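You operate a simulated robot arm through the tools that you are given. There is no shell and no other tool.

Carry out the task below with a simulated robot arm. There is one attempt and no reset: what you move stays moved.

JOB
Wind the black spool full, move it to the small teal bin and wind the teal one full.
Fine: use the gold wheel; the second spool stays in the small cup.
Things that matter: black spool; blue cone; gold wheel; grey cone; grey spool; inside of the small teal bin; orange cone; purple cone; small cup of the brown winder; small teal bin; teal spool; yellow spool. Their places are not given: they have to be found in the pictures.

The check looks at the end state, three seconds after you hand in, the way a careful person would. Anything else that was tipped, shoved, dropped, spilled or broken makes it a failure.

ROBOT AND FRAMES
A 7-joint arm with a three-finger gripper, fixed in place. Base frame: the origin is on the floor under the middle of its stand, x ahead of it, y to its left, z up; the work surface is at about z = 0.8. Readings come in m, degrees, newtons and seconds.
It reaches about 1.342 m from its shoulder. Its first joint turns from -166.0 to 166.0 degrees. Payload 2.69 kg.
The TCP is the grasp point between the finger pads, 0.03 m short of the fingertips. In the tool frame z runs along the fingers and y along their closing line. The gripper opens to 0.128 m; its body begins 0.117 m behind the TCP.
Orientation is told as [roll, pitch, yaw] about the base's x, y, z axes, in that order, counted from this pose: with the fingers straight down and closing along the base's y, the tool's x points along the base's -x, its y along +y and its z along -z.

CONTROLS
- The arm moves only by the tool nudge_tool. Its argument "plan" is a list that holds one entry, the list of rows, each a list of 7 numbers: the shift along the tool's x, y, z in m, then the turn, a rotation vector about the tool's x, y, z in rad, then the opening, from 0 (shut) to 1 (fully open). In form: [[[tx, ty, tz, rx, ry, rz, jaw], ...]]. A call has 1 to 20 rows; each row is the pose to reach, as a shift and turn from the pose commanded when the call began, along the tool's axes at that moment. Each row takes 0.2 s and may step no farther than 0.05 m and 8.6 degrees from the row before; otherwise, or with a gripper value out of range, the whole call is refused. Where a pose cannot be reached the arm comes as near as it can. A force on the tool above 90 N (or 10 N above the force at the start of the call, whichever is more), or a blocked arm, ends the call early, and 0.2 s more pass. Each finger travels about 0.127 m/s and halts on what it meets, pressing with about 38 N; the grip force reading is that of the motor and also rises with nothing between the fingers. The clock runs only during rows and for 0.2 s after the last one: add rows that repeat a pose to give the fingers time. The reply holds the time, the measured pose of the TCP, the force on the tool along the base axes, the opening and the grip force, in the units named above and with some noise, with the torque about the TCP (base axes, N m) and any sound that the robot's microphone picked up.
- Cameras (640 x 400 px; columns grow to the right, rows downward): "scene" is fixed at [0.4024, -0.5006, 1.3934]; the picture's right is [0.93, -0.37, 0.00], its down [-0.19, -0.47, -0.86] and it looks along [0.32, 0.80, -0.51] (base axes); focal length 326 px, centre (320, 200). "wrist" rides on the gripper at [0.058, 0.054, -0.131] in the tool frame; the picture's right is [-0.68, 0.74, 0.00], its down [-0.62, -0.57, -0.55] and it looks along [-0.40, -0.37, 0.84] (tool axes); focal length 234 px, centre (320, 200).
- get_image(camera): a new picture of that camera. No time passes.
- raise_lower(by): moves the trunk up (or, below 0, down) by that many m; the arm rides with it, the base frame stays. It gives what a move gives, with no picture.
- locate(camera, pixels): for up to 12 pixels [column, row] of the newest picture of that camera ("zoom" is the newest enlarged one), the place [x, y, z] in the base frame of the surface seen there, good to about 0.002 m. No time passes.
- enlarge(camera, box): a new picture of the part [left, top, right, bottom] of that camera's present view, enlarged. No time passes.
- hand_in(): hands the job in; it is judged then, once.

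Leave the gripper open and the arm clear of the work at the hand-in unless told otherwise.

The tools are called after "Emit:" as name(argument=value, ...) on one line, values as JSON. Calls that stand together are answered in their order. nudge_tool: Moves the arm, as the interface text tells. Its arguments: {"type":"object","properties":{"plan":{"type":"array"}},"required":["plan"]} The other tools are called the same way: raise_lower (by) moves the trunk up or down; get_image (camera) takes a picture; locate (camera, pixels) gives the place of the surface under pixels of a picture; enlarge (camera, box) takes an enlarged picture of a part of a camera's view; hand_in () hands the job in.

At the start:

```text
time: 0.0
position: [0.7669, 0.1874, 1.0906]
ee_rot: [0.0, 0.0, 0.0]
ft_force: [-0.3, -0.2, -0.5]
torque: [0.01, 0.01, 0.0]
grip_width: 0.1281
grasp_force: 0.0
trunk travel left (down, up): [-0.15, 0.2]
```

scene: 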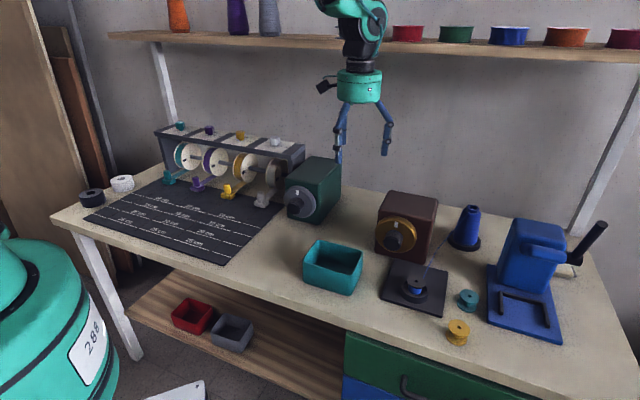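
wrist: 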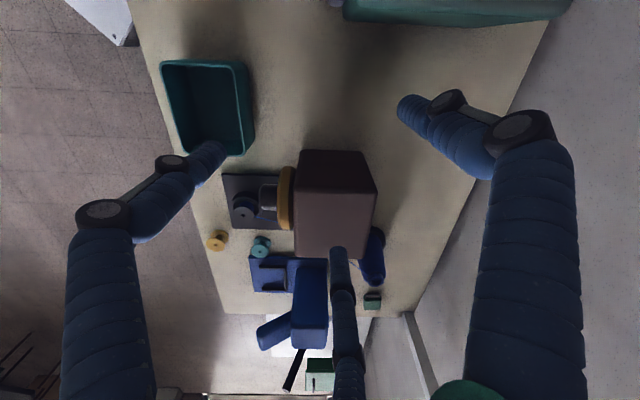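

I see the bench: a brown winder with a gold wheel at about (396,237), a small cup with a spool in front of it at (415,285), a teal spool at (467,299), a yellow spool at (458,331) and the teal bin at (333,267). I'll enlarge the winder area and the rest of the bench for details.

Emit:
enlarge(camera="scene", box=[360, 180, 520, 350])

Emit:
enlarge(camera="scene", box=[70, 110, 350, 285])

Emit:
enlarge(camera="wrist", box=[140, 40, 420, 360])

```text
2.35 times, centred on (440, 265) of scene
```

zoom: 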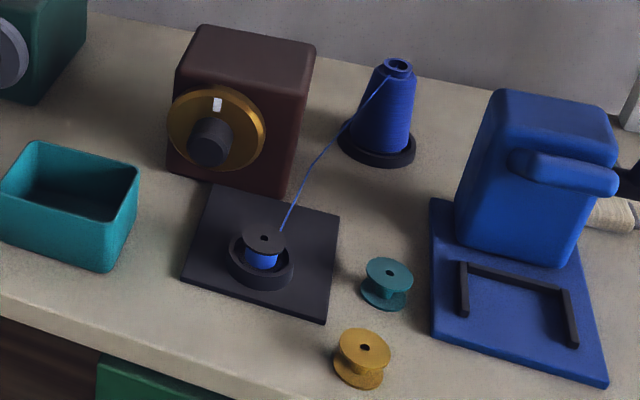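

```text
2.29 times, centred on (210, 198) of scene
```

zoom: 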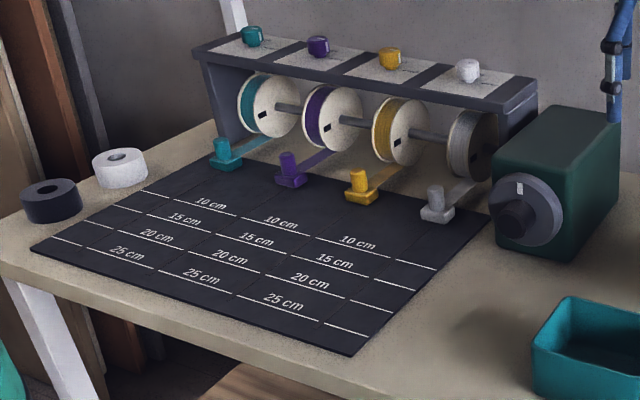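

```text
1.25 times, centred on (280, 200) of wrist
```

zoom: 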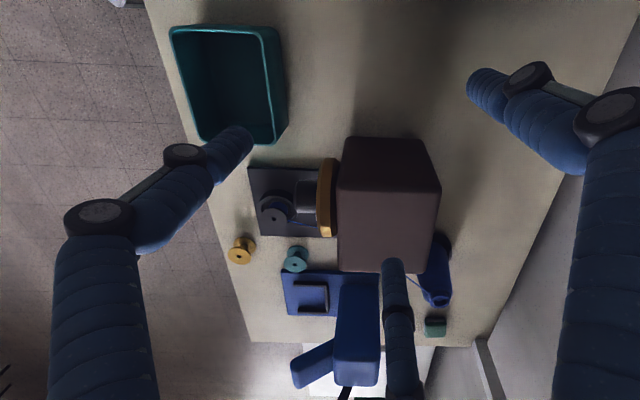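

Next I'll get the 3D places of the wheel, knob, cup, spools and bin from a close view of the winder.

Emit:
enlarge(camera="scene", box=[365, 185, 485, 320])

Emit:
locate(camera="scene", pixels=[[398, 243], [395, 240], [380, 238], [410, 238], [394, 218], [415, 282], [467, 294], [458, 325], [466, 306], [457, 341], [400, 310], [440, 280]])

Emit:
locate(camera="scene", pixels=[[304, 260], [348, 292], [361, 252], [320, 242], [330, 262], [330, 285], [470, 210], [465, 245], [510, 230], [395, 195], [436, 205], [420, 260]])

```text
2.96 times, centred on (425, 252) of scene
```

zoom: 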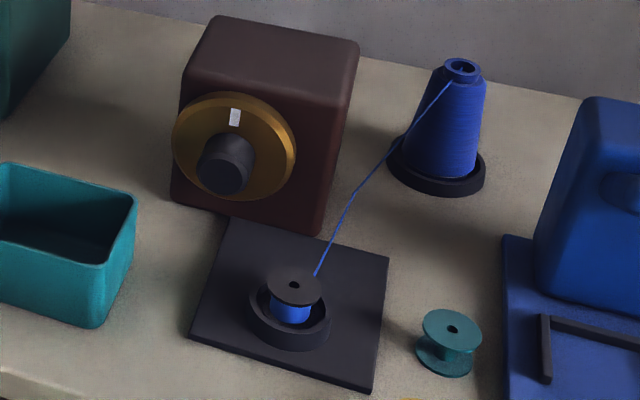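

```text
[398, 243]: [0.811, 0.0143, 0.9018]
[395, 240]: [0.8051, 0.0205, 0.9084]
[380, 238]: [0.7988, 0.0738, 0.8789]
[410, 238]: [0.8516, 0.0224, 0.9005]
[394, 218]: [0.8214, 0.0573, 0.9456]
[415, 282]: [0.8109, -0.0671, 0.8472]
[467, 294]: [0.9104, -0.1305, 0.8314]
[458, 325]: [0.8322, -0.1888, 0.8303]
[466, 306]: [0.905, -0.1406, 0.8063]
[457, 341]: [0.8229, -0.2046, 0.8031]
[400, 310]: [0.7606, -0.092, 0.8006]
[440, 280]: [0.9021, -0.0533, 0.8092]
```

```text
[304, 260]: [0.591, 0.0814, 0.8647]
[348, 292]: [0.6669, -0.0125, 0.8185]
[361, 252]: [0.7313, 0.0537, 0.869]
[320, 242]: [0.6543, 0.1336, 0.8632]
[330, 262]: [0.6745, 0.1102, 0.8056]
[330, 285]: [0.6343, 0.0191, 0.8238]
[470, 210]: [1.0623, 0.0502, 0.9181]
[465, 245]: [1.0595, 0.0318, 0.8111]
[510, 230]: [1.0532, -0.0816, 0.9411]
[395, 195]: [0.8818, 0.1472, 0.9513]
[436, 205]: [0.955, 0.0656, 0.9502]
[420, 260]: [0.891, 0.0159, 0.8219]
```

I'll locate points on the gold wheel's face, on the knob end and on the black spool and cup in this zoom (wheel face around (232,145), knob end at (220,178), spool top at (295,288)).

Emit:
locate(camera="zoom", pixels=[[186, 125], [205, 110], [234, 112], [265, 125], [283, 155], [278, 180], [258, 190], [190, 165], [212, 175], [228, 175], [220, 188], [240, 150]])

Emit:
locate(camera="zoom", pixels=[[275, 285], [315, 285], [295, 275], [295, 300], [292, 315], [253, 310], [327, 312], [290, 345], [295, 286], [265, 302], [230, 230], [380, 270]])

Emit:
locate(camera="zoom", pixels=[[430, 330], [475, 330], [452, 315], [452, 345], [452, 328], [448, 368], [440, 85], [400, 170], [480, 165], [445, 190], [463, 66], [350, 200]])

```text
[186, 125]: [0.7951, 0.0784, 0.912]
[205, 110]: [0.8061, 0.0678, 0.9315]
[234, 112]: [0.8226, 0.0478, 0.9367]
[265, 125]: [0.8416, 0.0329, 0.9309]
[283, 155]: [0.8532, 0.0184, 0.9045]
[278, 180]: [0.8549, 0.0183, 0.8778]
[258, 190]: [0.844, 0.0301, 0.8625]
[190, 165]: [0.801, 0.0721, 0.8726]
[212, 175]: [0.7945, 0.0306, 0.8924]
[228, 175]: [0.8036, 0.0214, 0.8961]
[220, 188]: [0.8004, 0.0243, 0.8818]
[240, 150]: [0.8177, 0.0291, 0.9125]
```

```text
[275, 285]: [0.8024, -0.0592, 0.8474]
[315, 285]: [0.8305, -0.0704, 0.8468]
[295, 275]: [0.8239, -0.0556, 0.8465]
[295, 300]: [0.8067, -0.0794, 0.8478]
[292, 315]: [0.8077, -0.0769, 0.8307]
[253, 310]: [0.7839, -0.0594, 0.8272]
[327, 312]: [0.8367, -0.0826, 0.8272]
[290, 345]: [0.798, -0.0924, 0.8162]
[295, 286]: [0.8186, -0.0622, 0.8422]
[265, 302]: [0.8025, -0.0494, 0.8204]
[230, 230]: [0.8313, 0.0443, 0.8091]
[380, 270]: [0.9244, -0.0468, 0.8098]
```

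```text
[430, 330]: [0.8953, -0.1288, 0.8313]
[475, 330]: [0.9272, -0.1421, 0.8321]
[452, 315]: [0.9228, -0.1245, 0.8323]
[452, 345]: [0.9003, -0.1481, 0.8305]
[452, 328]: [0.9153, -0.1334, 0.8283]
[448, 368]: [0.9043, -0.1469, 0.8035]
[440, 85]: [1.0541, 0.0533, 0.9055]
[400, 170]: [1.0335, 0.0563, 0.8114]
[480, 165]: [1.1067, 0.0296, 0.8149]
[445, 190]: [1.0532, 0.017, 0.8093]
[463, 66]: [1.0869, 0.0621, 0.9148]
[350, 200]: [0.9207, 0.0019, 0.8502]
```

The wheel seems to face along about (-0.71,-0.70,0) with the axis at z≈0.893. I'll take a tighter zoom to measure the knob and its shape precisely.

Emit:
enlarge(camera="scene", box=[370, 205, 434, 269])

Emit:
enlarge(camera="wrist", box=[200, 130, 400, 300])

```text
6.25 times, centred on (402, 237) of scene
```

zoom: 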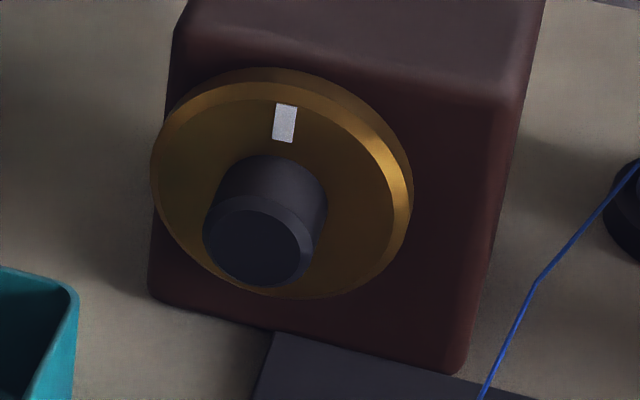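

```text
2.35 times, centred on (300, 215) of wrist
```

zoom: 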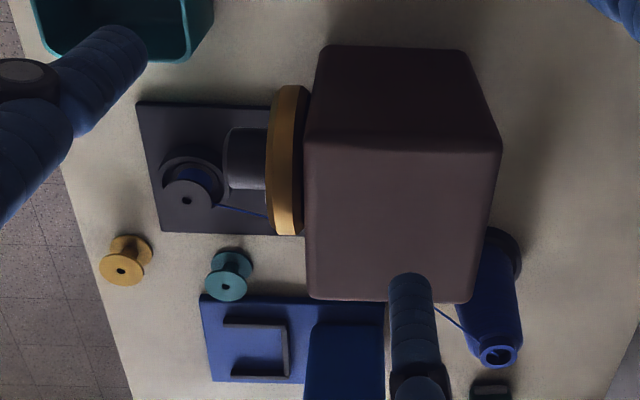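

I'll re-take the scene zoom of the wheel as the newest one so I can place the knob's end face and rim.

Emit:
enlarge(camera="scene", box=[370, 205, 434, 269])

Emit:
locate(camera="zoom", pixels=[[255, 247], [215, 240], [298, 245], [257, 213], [258, 280], [205, 225], [325, 195], [265, 160], [315, 250], [285, 122], [180, 200], [370, 200]])

Emit:
locate(camera="zoom", pixels=[[235, 185], [290, 185], [260, 180], [170, 150], [388, 230], [340, 280], [200, 260], [250, 95], [360, 130], [460, 200], [430, 300], [300, 20]])

```text
6.25 times, centred on (402, 237) of scene
```

zoom: 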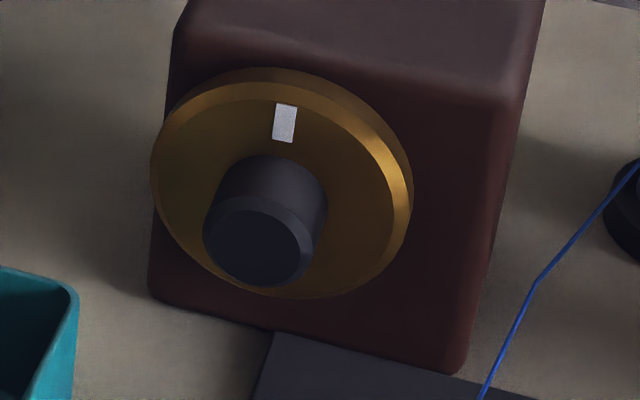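

```text
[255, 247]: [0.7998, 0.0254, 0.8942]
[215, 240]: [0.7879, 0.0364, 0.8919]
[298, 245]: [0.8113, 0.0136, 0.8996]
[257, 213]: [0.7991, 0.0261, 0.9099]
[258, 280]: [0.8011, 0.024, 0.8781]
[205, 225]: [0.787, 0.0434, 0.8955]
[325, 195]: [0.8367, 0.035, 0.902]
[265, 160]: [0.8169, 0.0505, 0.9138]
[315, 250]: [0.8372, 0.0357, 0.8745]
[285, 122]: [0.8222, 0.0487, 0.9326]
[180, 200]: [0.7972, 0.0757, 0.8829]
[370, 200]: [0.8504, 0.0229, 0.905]
```

```text
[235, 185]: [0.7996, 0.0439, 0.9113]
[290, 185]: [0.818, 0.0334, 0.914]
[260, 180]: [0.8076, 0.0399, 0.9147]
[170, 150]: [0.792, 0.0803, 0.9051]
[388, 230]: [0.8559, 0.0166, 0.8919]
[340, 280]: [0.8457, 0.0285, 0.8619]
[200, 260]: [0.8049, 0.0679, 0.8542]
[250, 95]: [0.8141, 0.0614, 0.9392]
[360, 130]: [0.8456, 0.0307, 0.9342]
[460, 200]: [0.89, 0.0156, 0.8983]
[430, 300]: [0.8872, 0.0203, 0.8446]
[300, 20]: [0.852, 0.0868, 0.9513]
```

I read the knob axis: end face centre at about (0.800, 0.0245, 0.8945), axis along (0.707, 0.707, 0), radius about 0.02. The bin lies just to the left of the approach line, so I'll come in from the front (lower x, y), with the gripper only partly open. First move: away from above the winder to about (0.62, -0.14, 1.10) while tilting the fingers to horizontal.

Emit:
nudge_tool(plan=[[[0.0123, -0.0273, -0.0008, -0.0926, -0.0926, 0, 1], [0.0245, -0.0545, -0.0017, -0.1851, -0.1851, 0, 1], [0.0368, -0.0818, -0.0025, -0.2777, -0.2777, 0, 1], [0.049, -0.109, -0.0033, -0.3702, -0.3702, 0, 1], [0.0613, -0.1363, -0.0042, -0.4628, -0.4628, 0, 1], [0.0735, -0.1635, -0.005, -0.5554, -0.5554, 0, 1], [0.0858, -0.1908, -0.0058, -0.6479, -0.6479, 0, 1], [0.098, -0.218, -0.0067, -0.7405, -0.7405, 0, 1], [0.1103, -0.2453, -0.0075, -0.833, -0.833, 0, 1], [0.1225, -0.2725, -0.0083, -0.9256, -0.9256, 0, 1], [0.1348, -0.2998, -0.0092, -1.0181, -1.0181, 0, 1], [0.147, -0.327, -0.01, -1.1107, -1.1107, 0, 1], [0.147, -0.327, -0.01, -1.1107, -1.1107, 0, 1]]])

```text
time: 2.8
position: [0.6225, -0.1427, 1.0967]
ee_rot: [90.1, -45.0, -45.2]
ft_force: [-0.3, -0.3, -0.8]
torque: [0.01, -0.02, 0.04]
grip_width: 0.128
grasp_force: 0.0
trunk travel left (down, up): [-0.15, 0.2]
```

The arm reached the horizontal pose. Now I'll roll the gripper +90° about its own axis so that the wrist camera is on top, and narrow the fingers to about 0.08 m.

Emit:
nudge_tool(plan=[[[0, 0, 0, 0, 0, 0.14, 0.8], [0, 0, 0, 0, 0, 0.28, 0.7], [0, 0, 0, 0, 0, 0.42, 0.65], [0, 0, 0, 0, 0, 0.56, 0.62], [0, 0, 0, 0, 0, 0.7, 0.62], [0, 0, 0, 0, 0, 0.84, 0.62], [0, 0, 0, 0, 0, 0.98, 0.62], [0, 0, 0, 0, 0, 1.12, 0.62], [0, 0, 0, 0, 0, 1.26, 0.62], [0, 0, 0, 0, 0, 1.4, 0.62], [0, 0, 0, 0, 0, 1.5708, 0.62], [0, 0, 0, 0, 0, 1.5708, 0.62]]])

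Emit:
get_image(camera="scene")

Emit:
get_image(camera="wrist")

```text
refused: row 11 steps farther than a row can; nothing moved
```

```text
taken
```

scene: 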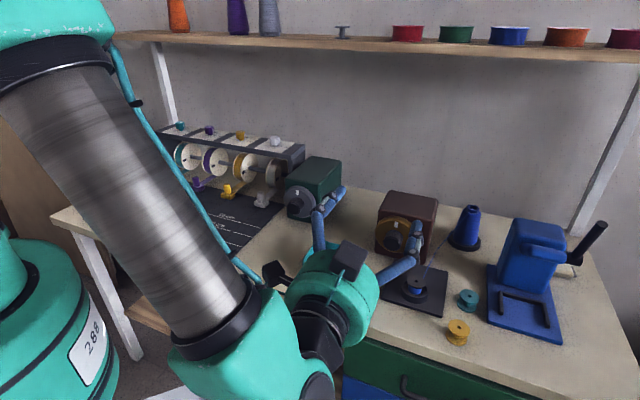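

```text
taken
```

wrist: 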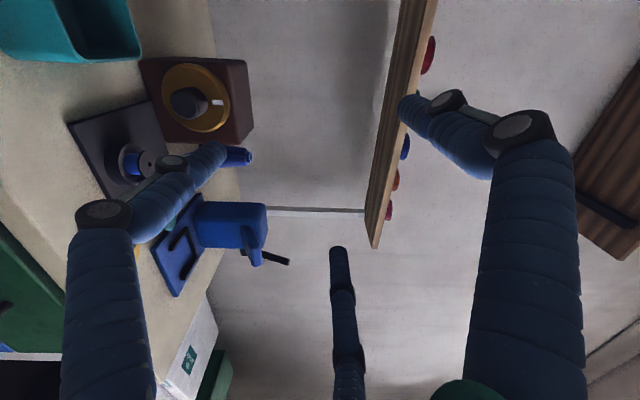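

A row stepped too far, so the call was refused; nothing moved. The grey spool is on the shelf at (343,33). I'll look closer at the gripper body to judge its clearance from the bin, and locate the table edge and the bin's rim.

Emit:
enlarge(camera="scene", box=[150, 170, 450, 400])

Emit:
locate(camera="scene", pixels=[[350, 262], [275, 272], [345, 335], [430, 370], [80, 222], [140, 258], [290, 315], [320, 255], [372, 295], [318, 390], [235, 290], [300, 270]])

```text
1.74 times, centred on (300, 285) of scene
```

zoom: 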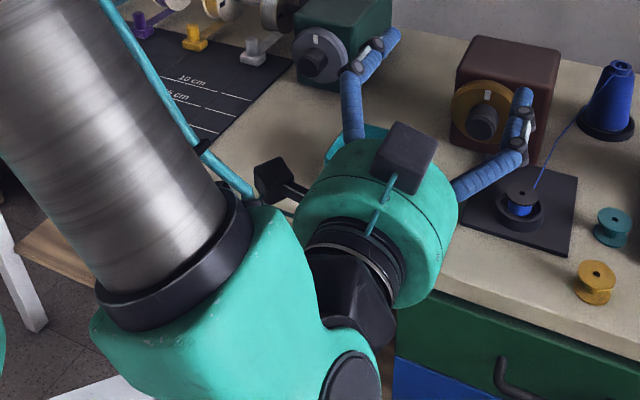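

```text
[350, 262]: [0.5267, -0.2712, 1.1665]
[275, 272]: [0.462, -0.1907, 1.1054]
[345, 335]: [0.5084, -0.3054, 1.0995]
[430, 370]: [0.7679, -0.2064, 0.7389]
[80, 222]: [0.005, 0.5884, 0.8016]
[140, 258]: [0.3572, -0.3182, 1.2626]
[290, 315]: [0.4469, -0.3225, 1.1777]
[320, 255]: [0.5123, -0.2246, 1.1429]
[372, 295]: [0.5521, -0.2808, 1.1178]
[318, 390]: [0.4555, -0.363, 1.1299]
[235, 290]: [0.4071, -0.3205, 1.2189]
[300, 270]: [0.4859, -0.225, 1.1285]
```

Camera box sits at radius ≈0.08 left of the axis, and another block at radius ≈0.08 on top; both must stay off the bin and the table, which leaves a roll range of roughly +10° to +140° from here. I'll test in free space whether the wrist can roll +140°, narrowing the fingers meanwhile.

Emit:
nudge_tool(plan=[[[0, 0, 0, 0, 0, 0.14, 0.8], [0, 0, 0, 0, 0, 0.28, 0.7], [0, 0, 0, 0, 0, 0.42, 0.65], [0, 0, 0, 0, 0, 0.56, 0.62], [0, 0, 0, 0, 0, 0.7, 0.62], [0, 0, 0, 0, 0, 0.84, 0.62], [0, 0, 0, 0, 0, 0.98, 0.62], [0, 0, 0, 0, 0, 1.12, 0.62], [0, 0, 0, 0, 0, 1.26, 0.62], [0, 0, 0, 0, 0, 1.4, 0.62], [0, 0, 0, 0, 0, 1.54, 0.62], [0, 0, 0, 0, 0, 1.68, 0.62], [0, 0, 0, 0, 0, 1.82, 0.62], [0, 0, 0, 0, 0, 1.96, 0.62], [0, 0, 0, 0, 0, 2.1, 0.62], [0, 0, 0, 0, 0, 2.24, 0.62], [0, 0, 0, 0, 0, 2.38, 0.62], [0, 0, 0, 0, 0, 2.4435, 0.62], [0, 0, 0, 0, 0, 2.4435, 0.62]]])

```text
time: 6.8
position: [0.6207, -0.1388, 1.099]
ee_rot: [-90.0, 84.9, 135.0]
ft_force: [0.0, -0.6, 0.0]
torque: [-0.03, 0.0, 0.0]
grip_width: 0.0794
grasp_force: 0.1
trunk travel left (down, up): [-0.15, 0.2]
```

The roll of +140° is reachable. Now I'll roll back to about +15° and at the same time lower the tool to the knob axis height (z≈0.8945), still in front of the table edge.

Emit:
nudge_tool(plan=[[[-0.0127, 0.0018, 0, 0, 0, -0.1363, 0.6], [-0.0254, 0.0036, 0, 0, 0, -0.2725, 0.6], [-0.038, 0.0054, 0, 0, 0, -0.4088, 0.6], [-0.0507, 0.0072, 0, 0, 0, -0.545, 0.6], [-0.0634, 0.009, 0, 0, 0, -0.6813, 0.6], [-0.0761, 0.0108, 0, 0, 0, -0.8175, 0.6], [-0.0887, 0.0126, 0, 0, 0, -0.9538, 0.6], [-0.1014, 0.0144, 0, 0, 0, -1.09, 0.6], [-0.1141, 0.0162, 0, 0, 0, -1.2263, 0.6], [-0.1268, 0.018, 0, 0, 0, -1.3625, 0.6], [-0.1394, 0.0198, 0, 0, 0, -1.4988, 0.6], [-0.1521, 0.0216, 0, 0, 0, -1.635, 0.6], [-0.1648, 0.0234, 0, 0, 0, -1.7713, 0.6], [-0.1775, 0.0252, 0, 0, 0, -1.9075, 0.6], [-0.1901, 0.027, 0, 0, 0, -2.0438, 0.6], [-0.2028, 0.0288, 0, 0, 0, -2.18, 0.6], [-0.2028, 0.0288, 0, 0, 0, -2.18, 0.6]]])

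Emit:
get_image(camera="scene")

Emit:
get_image(camera="wrist")

```text
time: 10.4
position: [0.6276, -0.1465, 0.8971]
ee_rot: [90.0, -30.1, -44.9]
ft_force: [0.4, 1.2, -0.6]
torque: [0.02, -0.02, 0.02]
grip_width: 0.0768
grasp_force: 0.1
trunk travel left (down, up): [-0.15, 0.2]
```

```text
taken
```

scene: 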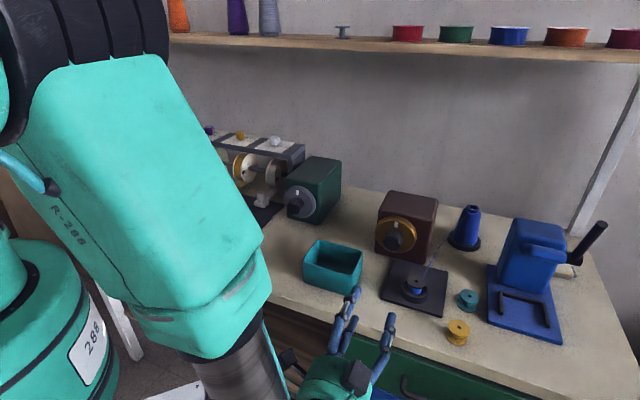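

```text
taken
```

wrist: 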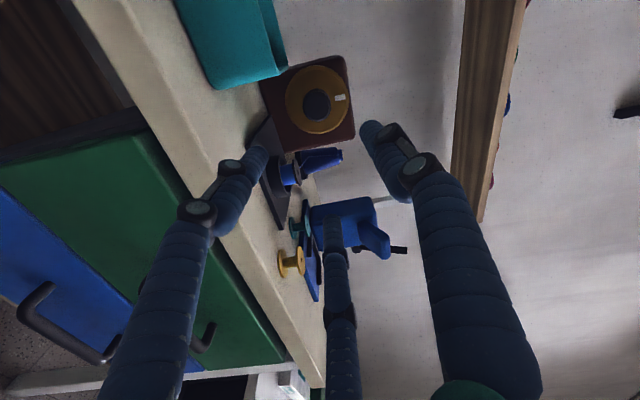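

The tool is at about (0.628,-0.147,0.897), facing the wheel; in the wrist picture the knob is at about (317,105). I'll cross-check the knob's place from this camera.

Emit:
enlarge(camera="wrist", box=[250, 40, 380, 170])

Emit:
locate(camera="wrist", pixels=[[317, 105], [310, 105], [324, 105], [317, 98], [317, 112], [295, 100], [340, 98], [316, 75], [316, 128], [352, 90], [270, 60], [283, 172]])

```text
3.08 times, centred on (315, 105) of wrist
```

zoom: 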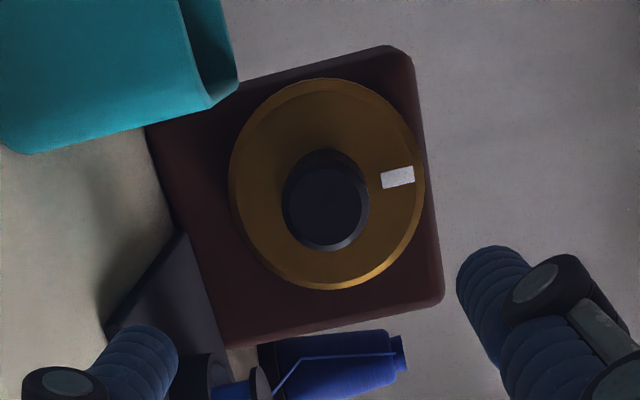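

```text
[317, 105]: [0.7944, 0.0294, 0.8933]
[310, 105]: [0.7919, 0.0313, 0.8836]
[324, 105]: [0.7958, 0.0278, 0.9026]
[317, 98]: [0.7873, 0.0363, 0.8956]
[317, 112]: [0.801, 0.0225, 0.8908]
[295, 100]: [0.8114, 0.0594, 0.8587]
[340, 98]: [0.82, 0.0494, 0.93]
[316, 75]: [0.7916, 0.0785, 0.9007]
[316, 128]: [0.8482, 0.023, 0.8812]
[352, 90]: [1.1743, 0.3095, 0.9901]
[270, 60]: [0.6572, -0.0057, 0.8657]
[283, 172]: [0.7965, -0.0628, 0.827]
```

I'll place the knob end-face centre (zoom (325,208)) and its edges in this zoom.

Emit:
locate(camera="zoom", pixels=[[325, 208], [290, 205], [360, 208], [327, 172], [323, 243], [300, 180], [350, 235], [300, 235], [350, 180], [210, 95], [235, 80], [398, 178]])

```text
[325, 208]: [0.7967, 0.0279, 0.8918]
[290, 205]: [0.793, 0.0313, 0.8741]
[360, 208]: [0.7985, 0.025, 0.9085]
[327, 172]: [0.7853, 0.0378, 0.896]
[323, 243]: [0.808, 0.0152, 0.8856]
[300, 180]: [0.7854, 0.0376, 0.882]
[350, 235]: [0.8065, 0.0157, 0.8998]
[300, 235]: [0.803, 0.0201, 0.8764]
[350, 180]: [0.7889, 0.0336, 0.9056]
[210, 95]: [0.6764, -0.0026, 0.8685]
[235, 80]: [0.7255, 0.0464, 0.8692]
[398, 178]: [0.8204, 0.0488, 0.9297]
```

The two cameras put the knob end centre at (0.800,0.0245,0.8942) and (0.796,0.027,0.891); I'll aim for the middle of these. Now I move forward 0.19 m along the tool axis, stopping with the fingertips about 2 cm short of the knob, then look again.

Emit:
nudge_tool(plan=[[[0.0007, -0.0004, 0.038, 0, 0, 0, 0.6], [0.0014, -0.0008, 0.076, 0, 0, 0, 0.6], [0.0021, -0.0012, 0.114, 0, 0, 0, 0.6], [0.0028, -0.0016, 0.15, 0, 0, 0, 0.6], [0.0035, -0.002, 0.175, 0, 0, 0, 0.6], [0.0035, -0.002, 0.19, 0, 0, 0, 0.6], [0.0035, -0.002, 0.19, 0, 0, 0, 0.6]]])

Emit:
get_image(camera="scene")

Emit:
get_image(camera="wrist")

```text
time: 12.0
position: [0.762, -0.0112, 0.8913]
ee_rot: [90.1, -29.9, -45.0]
ft_force: [-0.1, -0.5, 0.2]
torque: [0.03, 0.01, 0.02]
grip_width: 0.0767
grasp_force: 0.0
trunk travel left (down, up): [-0.15, 0.2]
```

```text
taken
```

scene: 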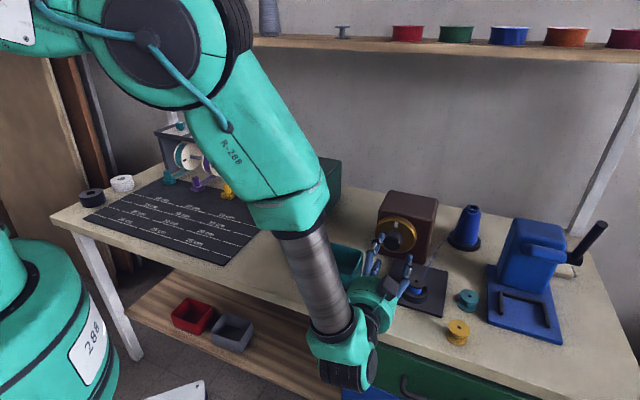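

```text
taken
```

wrist: 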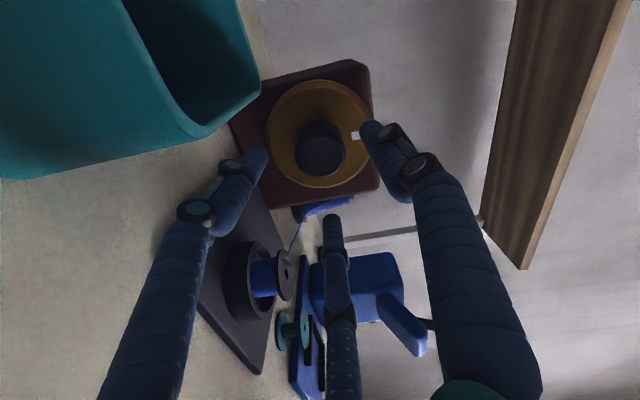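

The fingers straddle the knob's axis with no contact. I'll zoom the wrist picture to check centring on the knob and clearance from the bin and spool.

Emit:
enlarge(camera="wrist", box=[240, 70, 400, 230])

Emit:
locate(camera="wrist", pixels=[[320, 149], [300, 148], [340, 150], [320, 132], [320, 166], [372, 128], [260, 152], [331, 220], [270, 130], [365, 120], [320, 83], [318, 186]])

```text
2.50 times, centred on (320, 150) of wrist
```

zoom: 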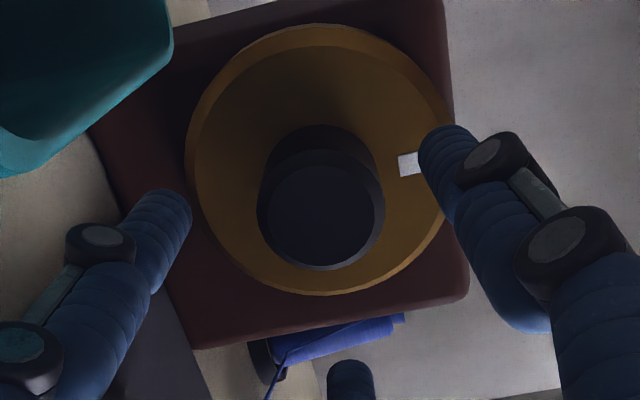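

```text
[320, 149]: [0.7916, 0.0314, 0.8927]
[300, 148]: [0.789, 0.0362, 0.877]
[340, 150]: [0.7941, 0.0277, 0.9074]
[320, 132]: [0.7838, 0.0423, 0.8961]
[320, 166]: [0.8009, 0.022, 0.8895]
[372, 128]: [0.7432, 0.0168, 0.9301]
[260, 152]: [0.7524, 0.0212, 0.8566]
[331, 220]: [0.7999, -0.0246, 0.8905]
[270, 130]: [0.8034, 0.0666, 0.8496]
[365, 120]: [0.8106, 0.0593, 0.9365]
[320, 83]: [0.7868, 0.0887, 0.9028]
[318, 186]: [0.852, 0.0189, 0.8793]
```

Fingers look centred on the knob within ~2 mm. I advance 0.047 m (fingertips ending about 8 mm from the wheel face), then close on the knob.

Emit:
nudge_tool(plan=[[[0, 0, 0.016, 0, 0, 0, 0.6], [0, 0, 0.032, 0, 0, 0, 0.6], [0, 0, 0.047, 0, 0, 0, 0.6], [0, 0, 0.047, 0, 0, 0, 0.6]]])

Emit:
get_image(camera="wrist")

```text
time: 13.0
position: [0.7936, 0.0192, 0.8919]
ee_rot: [89.9, -29.9, -45.0]
ft_force: [0.5, -0.1, -0.3]
torque: [0.01, 0.0, -0.03]
grip_width: 0.0768
grasp_force: 0.0
trunk travel left (down, up): [-0.15, 0.2]
```

```text
taken
```

wrist: 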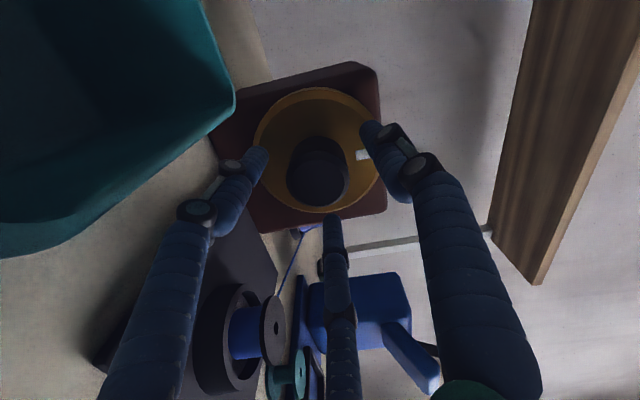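

The fingers surround the knob. Now I close the fingers on it (several rows to give them time).

Emit:
nudge_tool(plan=[[[0, 0, 0, 0, 0, 0, 0.4], [0, 0, 0, 0, 0, 0, 0.2], [0, 0, 0, 0, 0, 0, 0.2], [0, 0, 0, 0, 0, 0, 0.2]]])

Emit:
get_image(camera="wrist")

Emit:
get_image(camera="scene")

```text
time: 14.0
position: [0.7927, 0.0213, 0.8921]
ee_rot: [89.8, -29.8, -44.8]
ft_force: [-12.2, 13.4, -6.8]
torque: [0.0, 0.05, 0.8]
grip_width: 0.0433
grasp_force: 44.8
trunk travel left (down, up): [-0.15, 0.2]
```

```text
taken
```

wrist: 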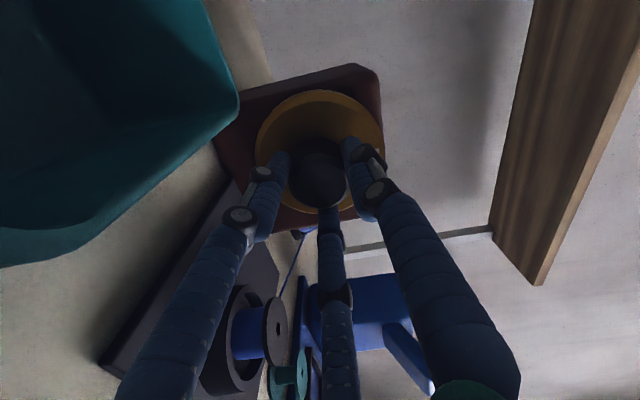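

```text
taken
```

scene: 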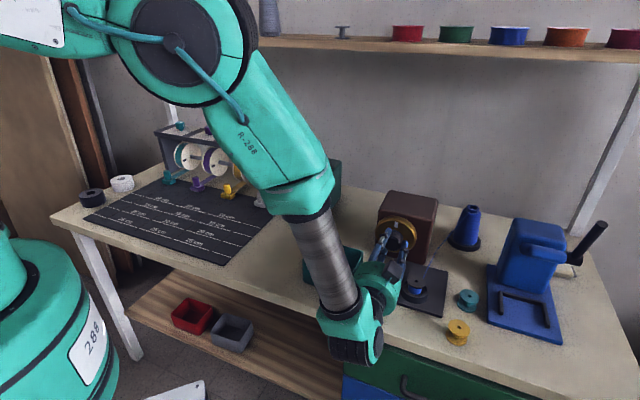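

Gripped: width 0.043, grip force 45 N; a side force of ~18 N to the left and 7 N down says the knob is about 2 mm left and a bit below my axis. I'll shift that small amount to relieve it, then turn +30° clockwise (as seen facing the wheel) as a test.

Emit:
nudge_tool(plan=[[[0.0022, 0.0001, 0, 0, 0, 0, 0.2], [0.0022, 0.0001, 0, 0, 0, 0, 0.2]]])

Emit:
nudge_tool(plan=[[[0, 0, 0, 0, 0, 0.12, 0.2], [0, 0, 0, 0, 0, 0.24, 0.2], [0, 0, 0, 0, 0, 0.36, 0.2], [0, 0, 0, 0, 0, 0.48, 0.2], [0, 0, 0, 0, 0, 0.48, 0.2]]])

Emit:
get_image(camera="wrist")

Emit:
enlarge(camera="scene", box=[340, 185, 500, 345])

```text
time: 14.6
position: [0.7923, 0.0216, 0.8916]
ee_rot: [89.9, -29.9, -45.0]
ft_force: [-13.0, 5.9, -1.8]
torque: [0.05, 0.39, 0.47]
grip_width: 0.043
grasp_force: 45.7
trunk travel left (down, up): [-0.15, 0.2]
```

```text
time: 15.8
position: [0.7923, 0.0227, 0.8915]
ee_rot: [90.1, -2.3, -45.0]
ft_force: [-11.0, -13.1, -0.1]
torque: [-0.05, 0.09, -0.22]
grip_width: 0.0431
grasp_force: 45.1
trunk travel left (down, up): [-0.15, 0.2]
```

```text
taken
```

wrist: 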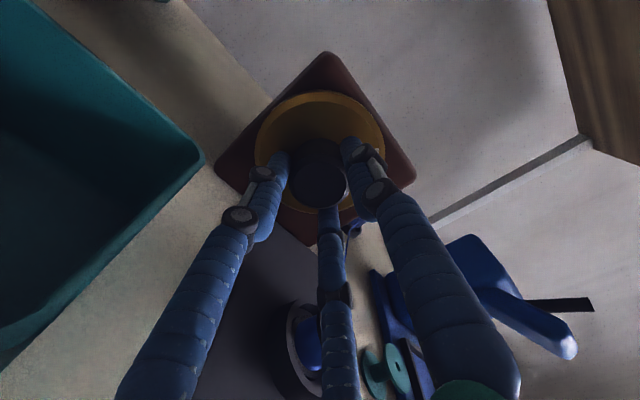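

```text
2.50 times, centred on (420, 265) of scene
```

zoom: 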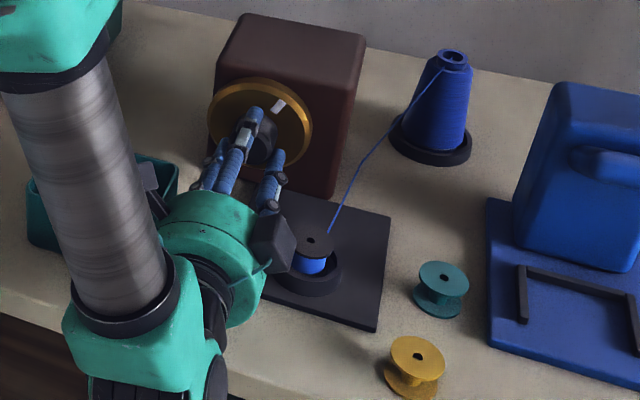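

The wheel turned with the grip: the white mark moved clockwise to (278,105) in the zoom, with low forces. I'll look closely at the spool for any change of its winding.

Emit:
enlarge(camera="scene", box=[396, 260, 440, 304])

```text
9.09 times, centred on (418, 282) of scene
```

zoom: 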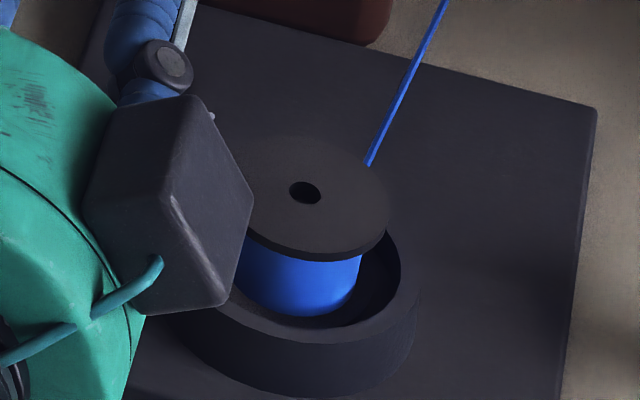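

Thread radius looks perhaps slightly larger than at the start. I continue the clockwise turn by another ~48° and compare.

Emit:
nudge_tool(plan=[[[0, 0, 0, 0, 0, 0.14, 0.2], [0, 0, 0, 0, 0, 0.28, 0.2], [0, 0, 0, 0, 0, 0.42, 0.2], [0, 0, 0, 0, 0, 0.56, 0.2], [0, 0, 0, 0, 0, 0.7, 0.2], [0, 0, 0, 0, 0, 0.84, 0.2], [0, 0, 0, 0, 0, 0.84, 0.2]]])

Emit:
enlarge(camera="scene", box=[396, 260, 440, 304])

Emit:
enlarge(camera="scene", box=[340, 185, 500, 345])

```text
time: 17.4
position: [0.7914, 0.0217, 0.8916]
ee_rot: [90.2, 45.8, -45.0]
ft_force: [-15.7, -27.7, 0.0]
torque: [-0.1, 0.09, -0.28]
grip_width: 0.0433
grasp_force: 45.3
trunk travel left (down, up): [-0.15, 0.2]
```

```text
9.09 times, centred on (418, 282) of scene
```

zoom: 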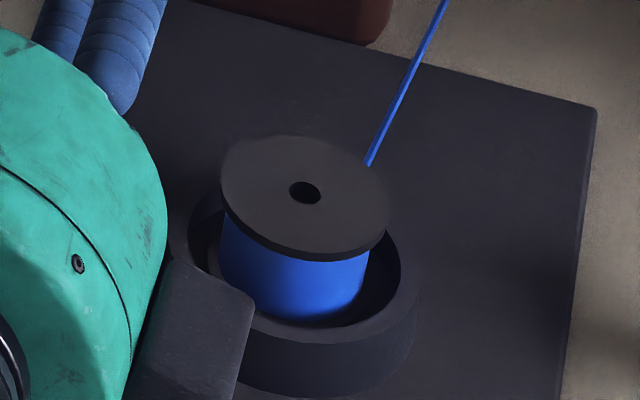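

```text
2.50 times, centred on (420, 265) of scene
```

zoom: 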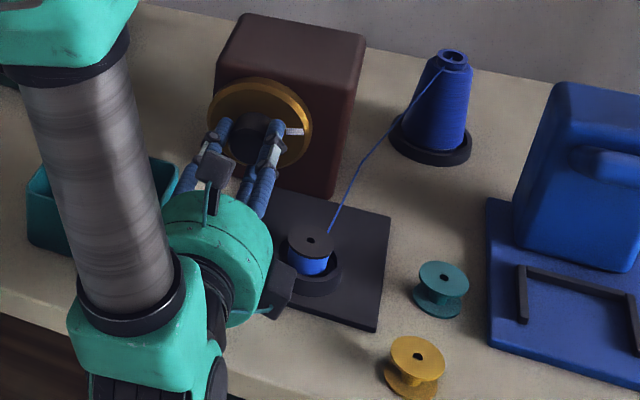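

The thread is clearly growing: ratio of thread to flange width went from ~0.73 at the start to ~0.80 and now ~0.89 after 76°. A 30 N axial push has built up, so I'll back off 1.5 mm while turning another ~24°.

Emit:
nudge_tool(plan=[[[0, 0, -0.0015, 0, 0, 0.0, 0.2], [0, 0, -0.0015, 0, 0, 0.14, 0.2], [0, 0, -0.0015, 0, 0, 0.28, 0.2], [0, 0, -0.0015, 0, 0, 0.42, 0.2], [0, 0, -0.0015, 0, 0, 0.42, 0.2]]])

Emit:
enlarge(camera="scene", box=[396, 260, 440, 304])

```text
time: 18.6
position: [0.7915, 0.022, 0.8921]
ee_rot: [90.1, 69.7, -44.7]
ft_force: [4.2, -3.3, 10.5]
torque: [0.32, -0.25, 0.16]
grip_width: 0.0432
grasp_force: 45.2
trunk travel left (down, up): [-0.15, 0.2]
```

```text
9.09 times, centred on (418, 282) of scene
```

zoom: 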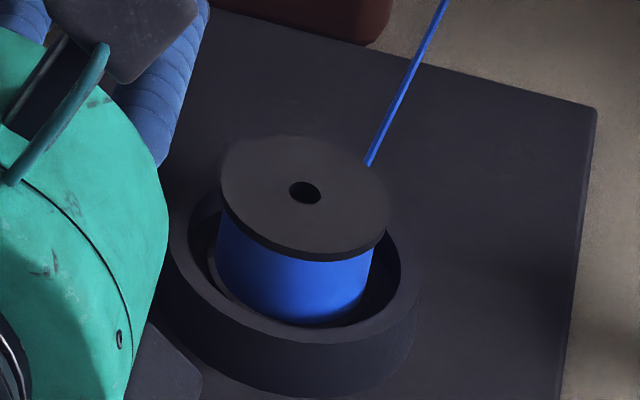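

Now the ratio is ~0.94 and there's still a small step to the flange edge. I continue in small steps: +10°, watching for a sound.

Emit:
nudge_tool(plan=[[[0, 0, 0, 0, 0, 0.09, 0.2], [0, 0, 0, 0, 0, 0.175, 0.2], [0, 0, 0, 0, 0, 0.175, 0.2]]])

Emit:
enlarge(camera="scene", box=[396, 260, 440, 304])

Emit:
locate(camera="zoom", pixels=[[225, 190], [385, 205], [305, 140], [305, 245], [305, 195], [300, 300], [225, 260], [365, 285], [300, 275], [375, 260], [218, 235], [340, 310]])

```text
time: 19.4
position: [0.7925, 0.0219, 0.892]
ee_rot: [90.2, 79.8, -44.9]
ft_force: [19.4, 8.0, 10.4]
torque: [0.34, -0.38, 0.09]
grip_width: 0.0433
grasp_force: 44.9
trunk travel left (down, up): [-0.15, 0.2]
```

```text
9.09 times, centred on (418, 282) of scene
```

zoom: 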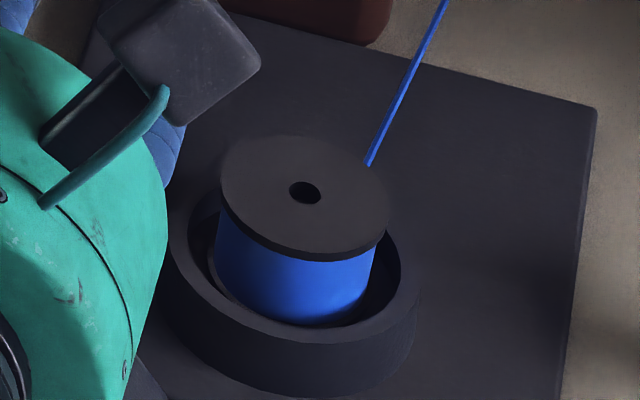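

```text
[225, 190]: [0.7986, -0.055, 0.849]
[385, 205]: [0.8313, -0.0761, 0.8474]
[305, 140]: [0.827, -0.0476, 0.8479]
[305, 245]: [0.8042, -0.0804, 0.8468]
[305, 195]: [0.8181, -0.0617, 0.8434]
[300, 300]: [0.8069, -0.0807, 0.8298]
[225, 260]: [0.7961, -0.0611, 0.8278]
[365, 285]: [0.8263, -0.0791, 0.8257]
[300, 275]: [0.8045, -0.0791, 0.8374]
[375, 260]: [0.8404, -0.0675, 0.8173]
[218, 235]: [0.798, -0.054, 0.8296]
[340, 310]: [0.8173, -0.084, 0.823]
```

Still growing slightly (thread edges now 215–376 versus flange 221–388 in the zoom). I'll zoom in tighter to have a precise baseline before the next small step.

Emit:
enlarge(camera="scene", box=[404, 270, 428, 294])

```text
16.00 times, centred on (416, 282) of scene
```

zoom: 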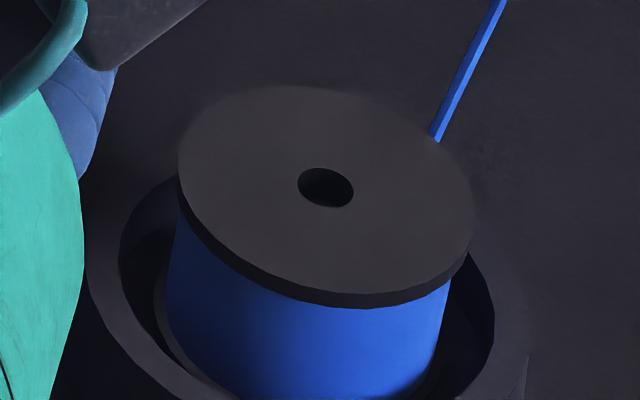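

Thread radius is now about 0.97 of the flange radius. I take one more small step of +5° and compare edges to see whether it still grows.

Emit:
nudge_tool(plan=[[[0, 0, 0, 0, 0, 0.0873, 0.2], [0, 0, 0, 0, 0, 0.0873, 0.2], [0, 0, 0, 0, 0, 0.0873, 0.2]]])

Emit:
enlarge(camera="scene", box=[404, 270, 428, 294])

```text
time: 20.2
position: [0.793, 0.0221, 0.8922]
ee_rot: [90.3, 84.7, -44.7]
ft_force: [18.2, 11.6, 17.2]
torque: [0.3, -0.24, -0.12]
grip_width: 0.0434
grasp_force: 45.2
trunk travel left (down, up): [-0.15, 0.2]
```

```text
16.00 times, centred on (416, 282) of scene
```

zoom: 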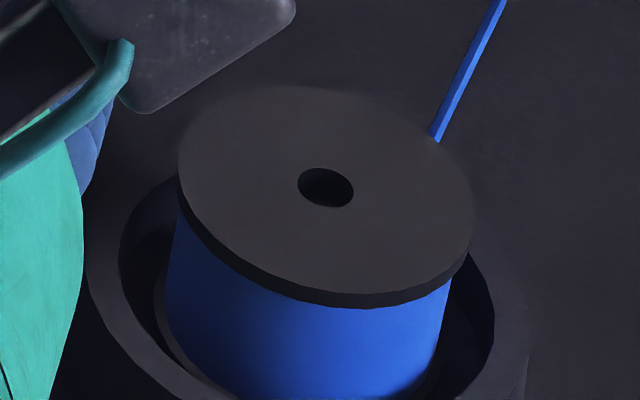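

Still marginally growing and no sound yet; a thin step to the flange edge remains. Another +5°.

Emit:
nudge_tool(plan=[[[0, 0, 0, 0, 0, 0.0873, 0.2], [0, 0, 0, 0, 0, 0.0873, 0.2], [0, 0, 0, 0, 0, 0.0873, 0.2]]])

Emit:
enlarge(camera="scene", box=[404, 270, 428, 294])

```text
time: 21.0
position: [0.7931, 0.0208, 0.8918]
ee_rot: [95.4, 89.8, -39.6]
ft_force: [17.3, 11.0, 18.8]
torque: [0.28, -0.25, -0.15]
grip_width: 0.0432
grasp_force: 44.9
trunk travel left (down, up): [-0.15, 0.2]
```

```text
16.00 times, centred on (416, 282) of scene
```

zoom: 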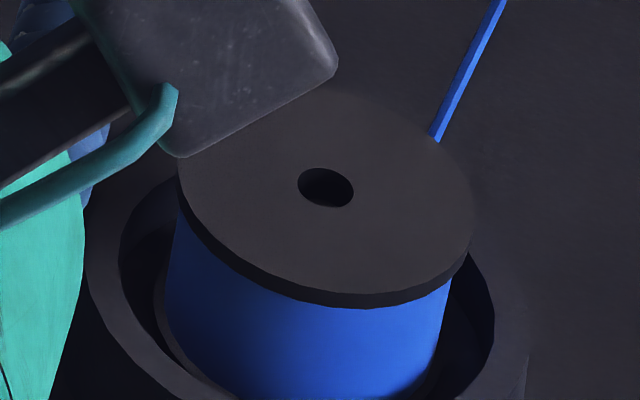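

The thread's edges look unchanged from the last picture (right edge 452, left 172), so it may have reached full. I'll take an even tighter baseline on the right and left thread edges, then test another small step.

Emit:
enlarge(camera="scene", box=[418, 282, 428, 292])

Emit:
enlarge(camera="scene", box=[402, 281, 412, 291])

```text
16.00 times, centred on (423, 287) of scene
```

zoom: 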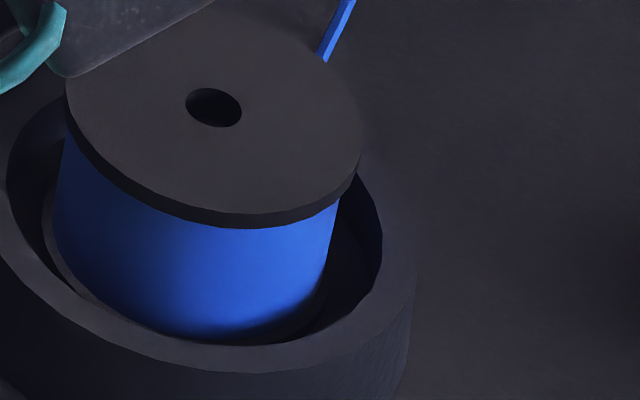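

```text
16.00 times, centred on (407, 286) of scene
```

zoom: 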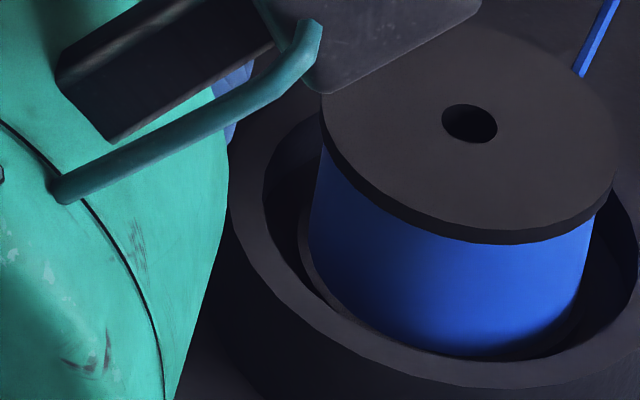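

The bottom flange shows a small even margin (~5%) around the thread. I do one more +5° check step with the same framing to confirm that growth has stopped.

Emit:
nudge_tool(plan=[[[0, 0, 0, 0, 0, 0.0873, 0.2], [0, 0, 0, 0, 0, 0.0873, 0.2], [0, 0, 0, 0, 0, 0.0873, 0.2]]])

Emit:
enlarge(camera="scene", box=[418, 282, 428, 292])

Emit:
get_image(camera="wrist")

```text
time: 21.8
position: [0.7915, 0.021, 0.8923]
ee_rot: [-90.0, 85.2, 135.0]
ft_force: [13.7, 8.8, 15.6]
torque: [0.36, -0.35, 0.0]
grip_width: 0.0432
grasp_force: 44.9
trunk travel left (down, up): [-0.15, 0.2]
```

```text
16.00 times, centred on (423, 287) of scene
```

zoom: 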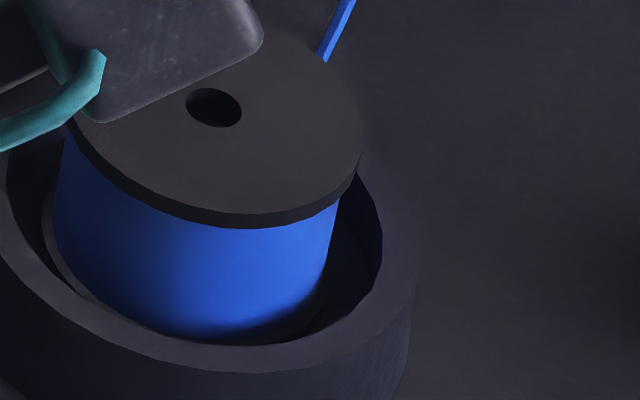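

```text
taken
```

wrist: 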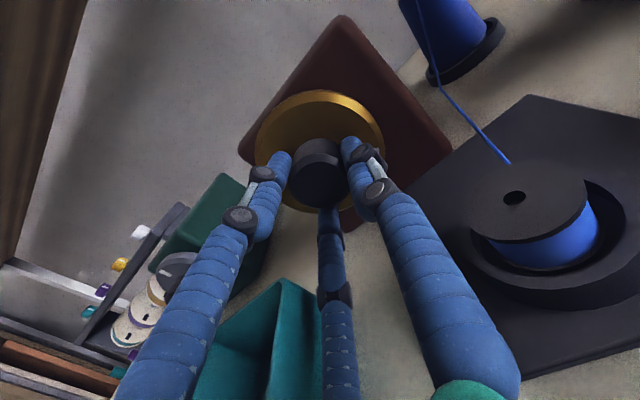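

The thread looks identical now, so growth has stopped at full. I'll confirm that the wheel itself kept turning (white mark position) rather than slipping in my grip.

Emit:
enlarge(camera="scene", box=[365, 200, 445, 280])

Emit:
enlarge(camera="wrist", box=[230, 60, 410, 240])

```text
5.00 times, centred on (405, 240) of scene
```

zoom: 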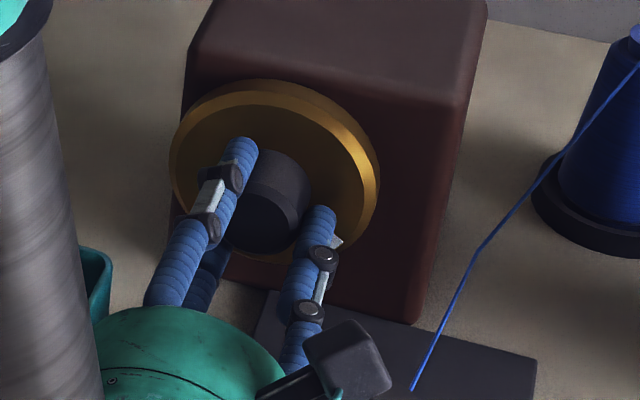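

```text
2.22 times, centred on (320, 150) of wrist
```

zoom: 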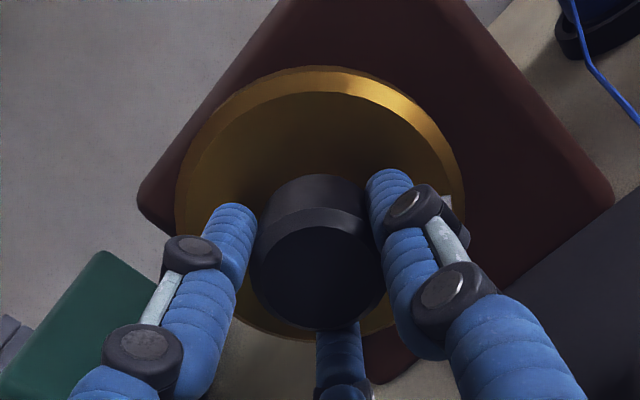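

The white mark is now at the lower right, so the wheel truly turned ~120°: the black spool is full. I now open the fingers and back straight out 0.25 m while rolling the wrist back by ~65°.

Emit:
nudge_tool(plan=[[[0, 0, 0, 0, 0, 0, 0.4], [0, 0, 0, 0, 0, 0, 0.6], [0, 0, 0, 0, 0, 0, 0.6], [0, 0, -0.02, 0, 0, 0, 0.6], [0, 0, -0.045, 0, 0, 0, 0.6], [0, 0, -0.07, 0, 0, -0.12, 0.6], [0, 0, -0.1, 0, 0, -0.24, 0.6], [0, 0, -0.13, 0, 0, -0.36, 0.6], [0, 0, -0.16, 0, 0, -0.48, 0.6], [0, 0, -0.19, 0, 0, -0.6, 0.6], [0, 0, -0.22, 0, 0, -0.72, 0.6], [0, 0, -0.25, 0, 0, -0.84, 0.6], [0, 0, -0.25, 0, 0, -0.96, 0.6], [0, 0, -0.25, 0, 0, -1.08, 0.6], [0, 0, -0.25, 0, 0, -1.134, 0.6], [0, 0, -0.25, 0, 0, -1.134, 0.6]]])

Emit:
get_image(camera="scene")

```text
time: 25.2
position: [0.6155, -0.1545, 0.8907]
ee_rot: [90.0, 29.8, -45.1]
ft_force: [-0.8, 0.8, -0.3]
torque: [-0.01, 0.02, 0.0]
grip_width: 0.0769
grasp_force: 0.1
trunk travel left (down, up): [-0.15, 0.2]
```

```text
taken
```

scene: 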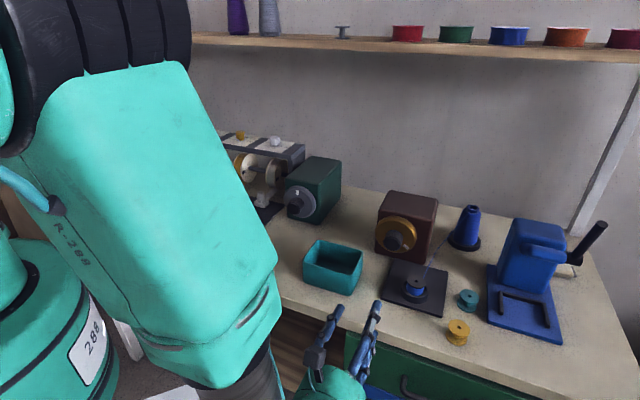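

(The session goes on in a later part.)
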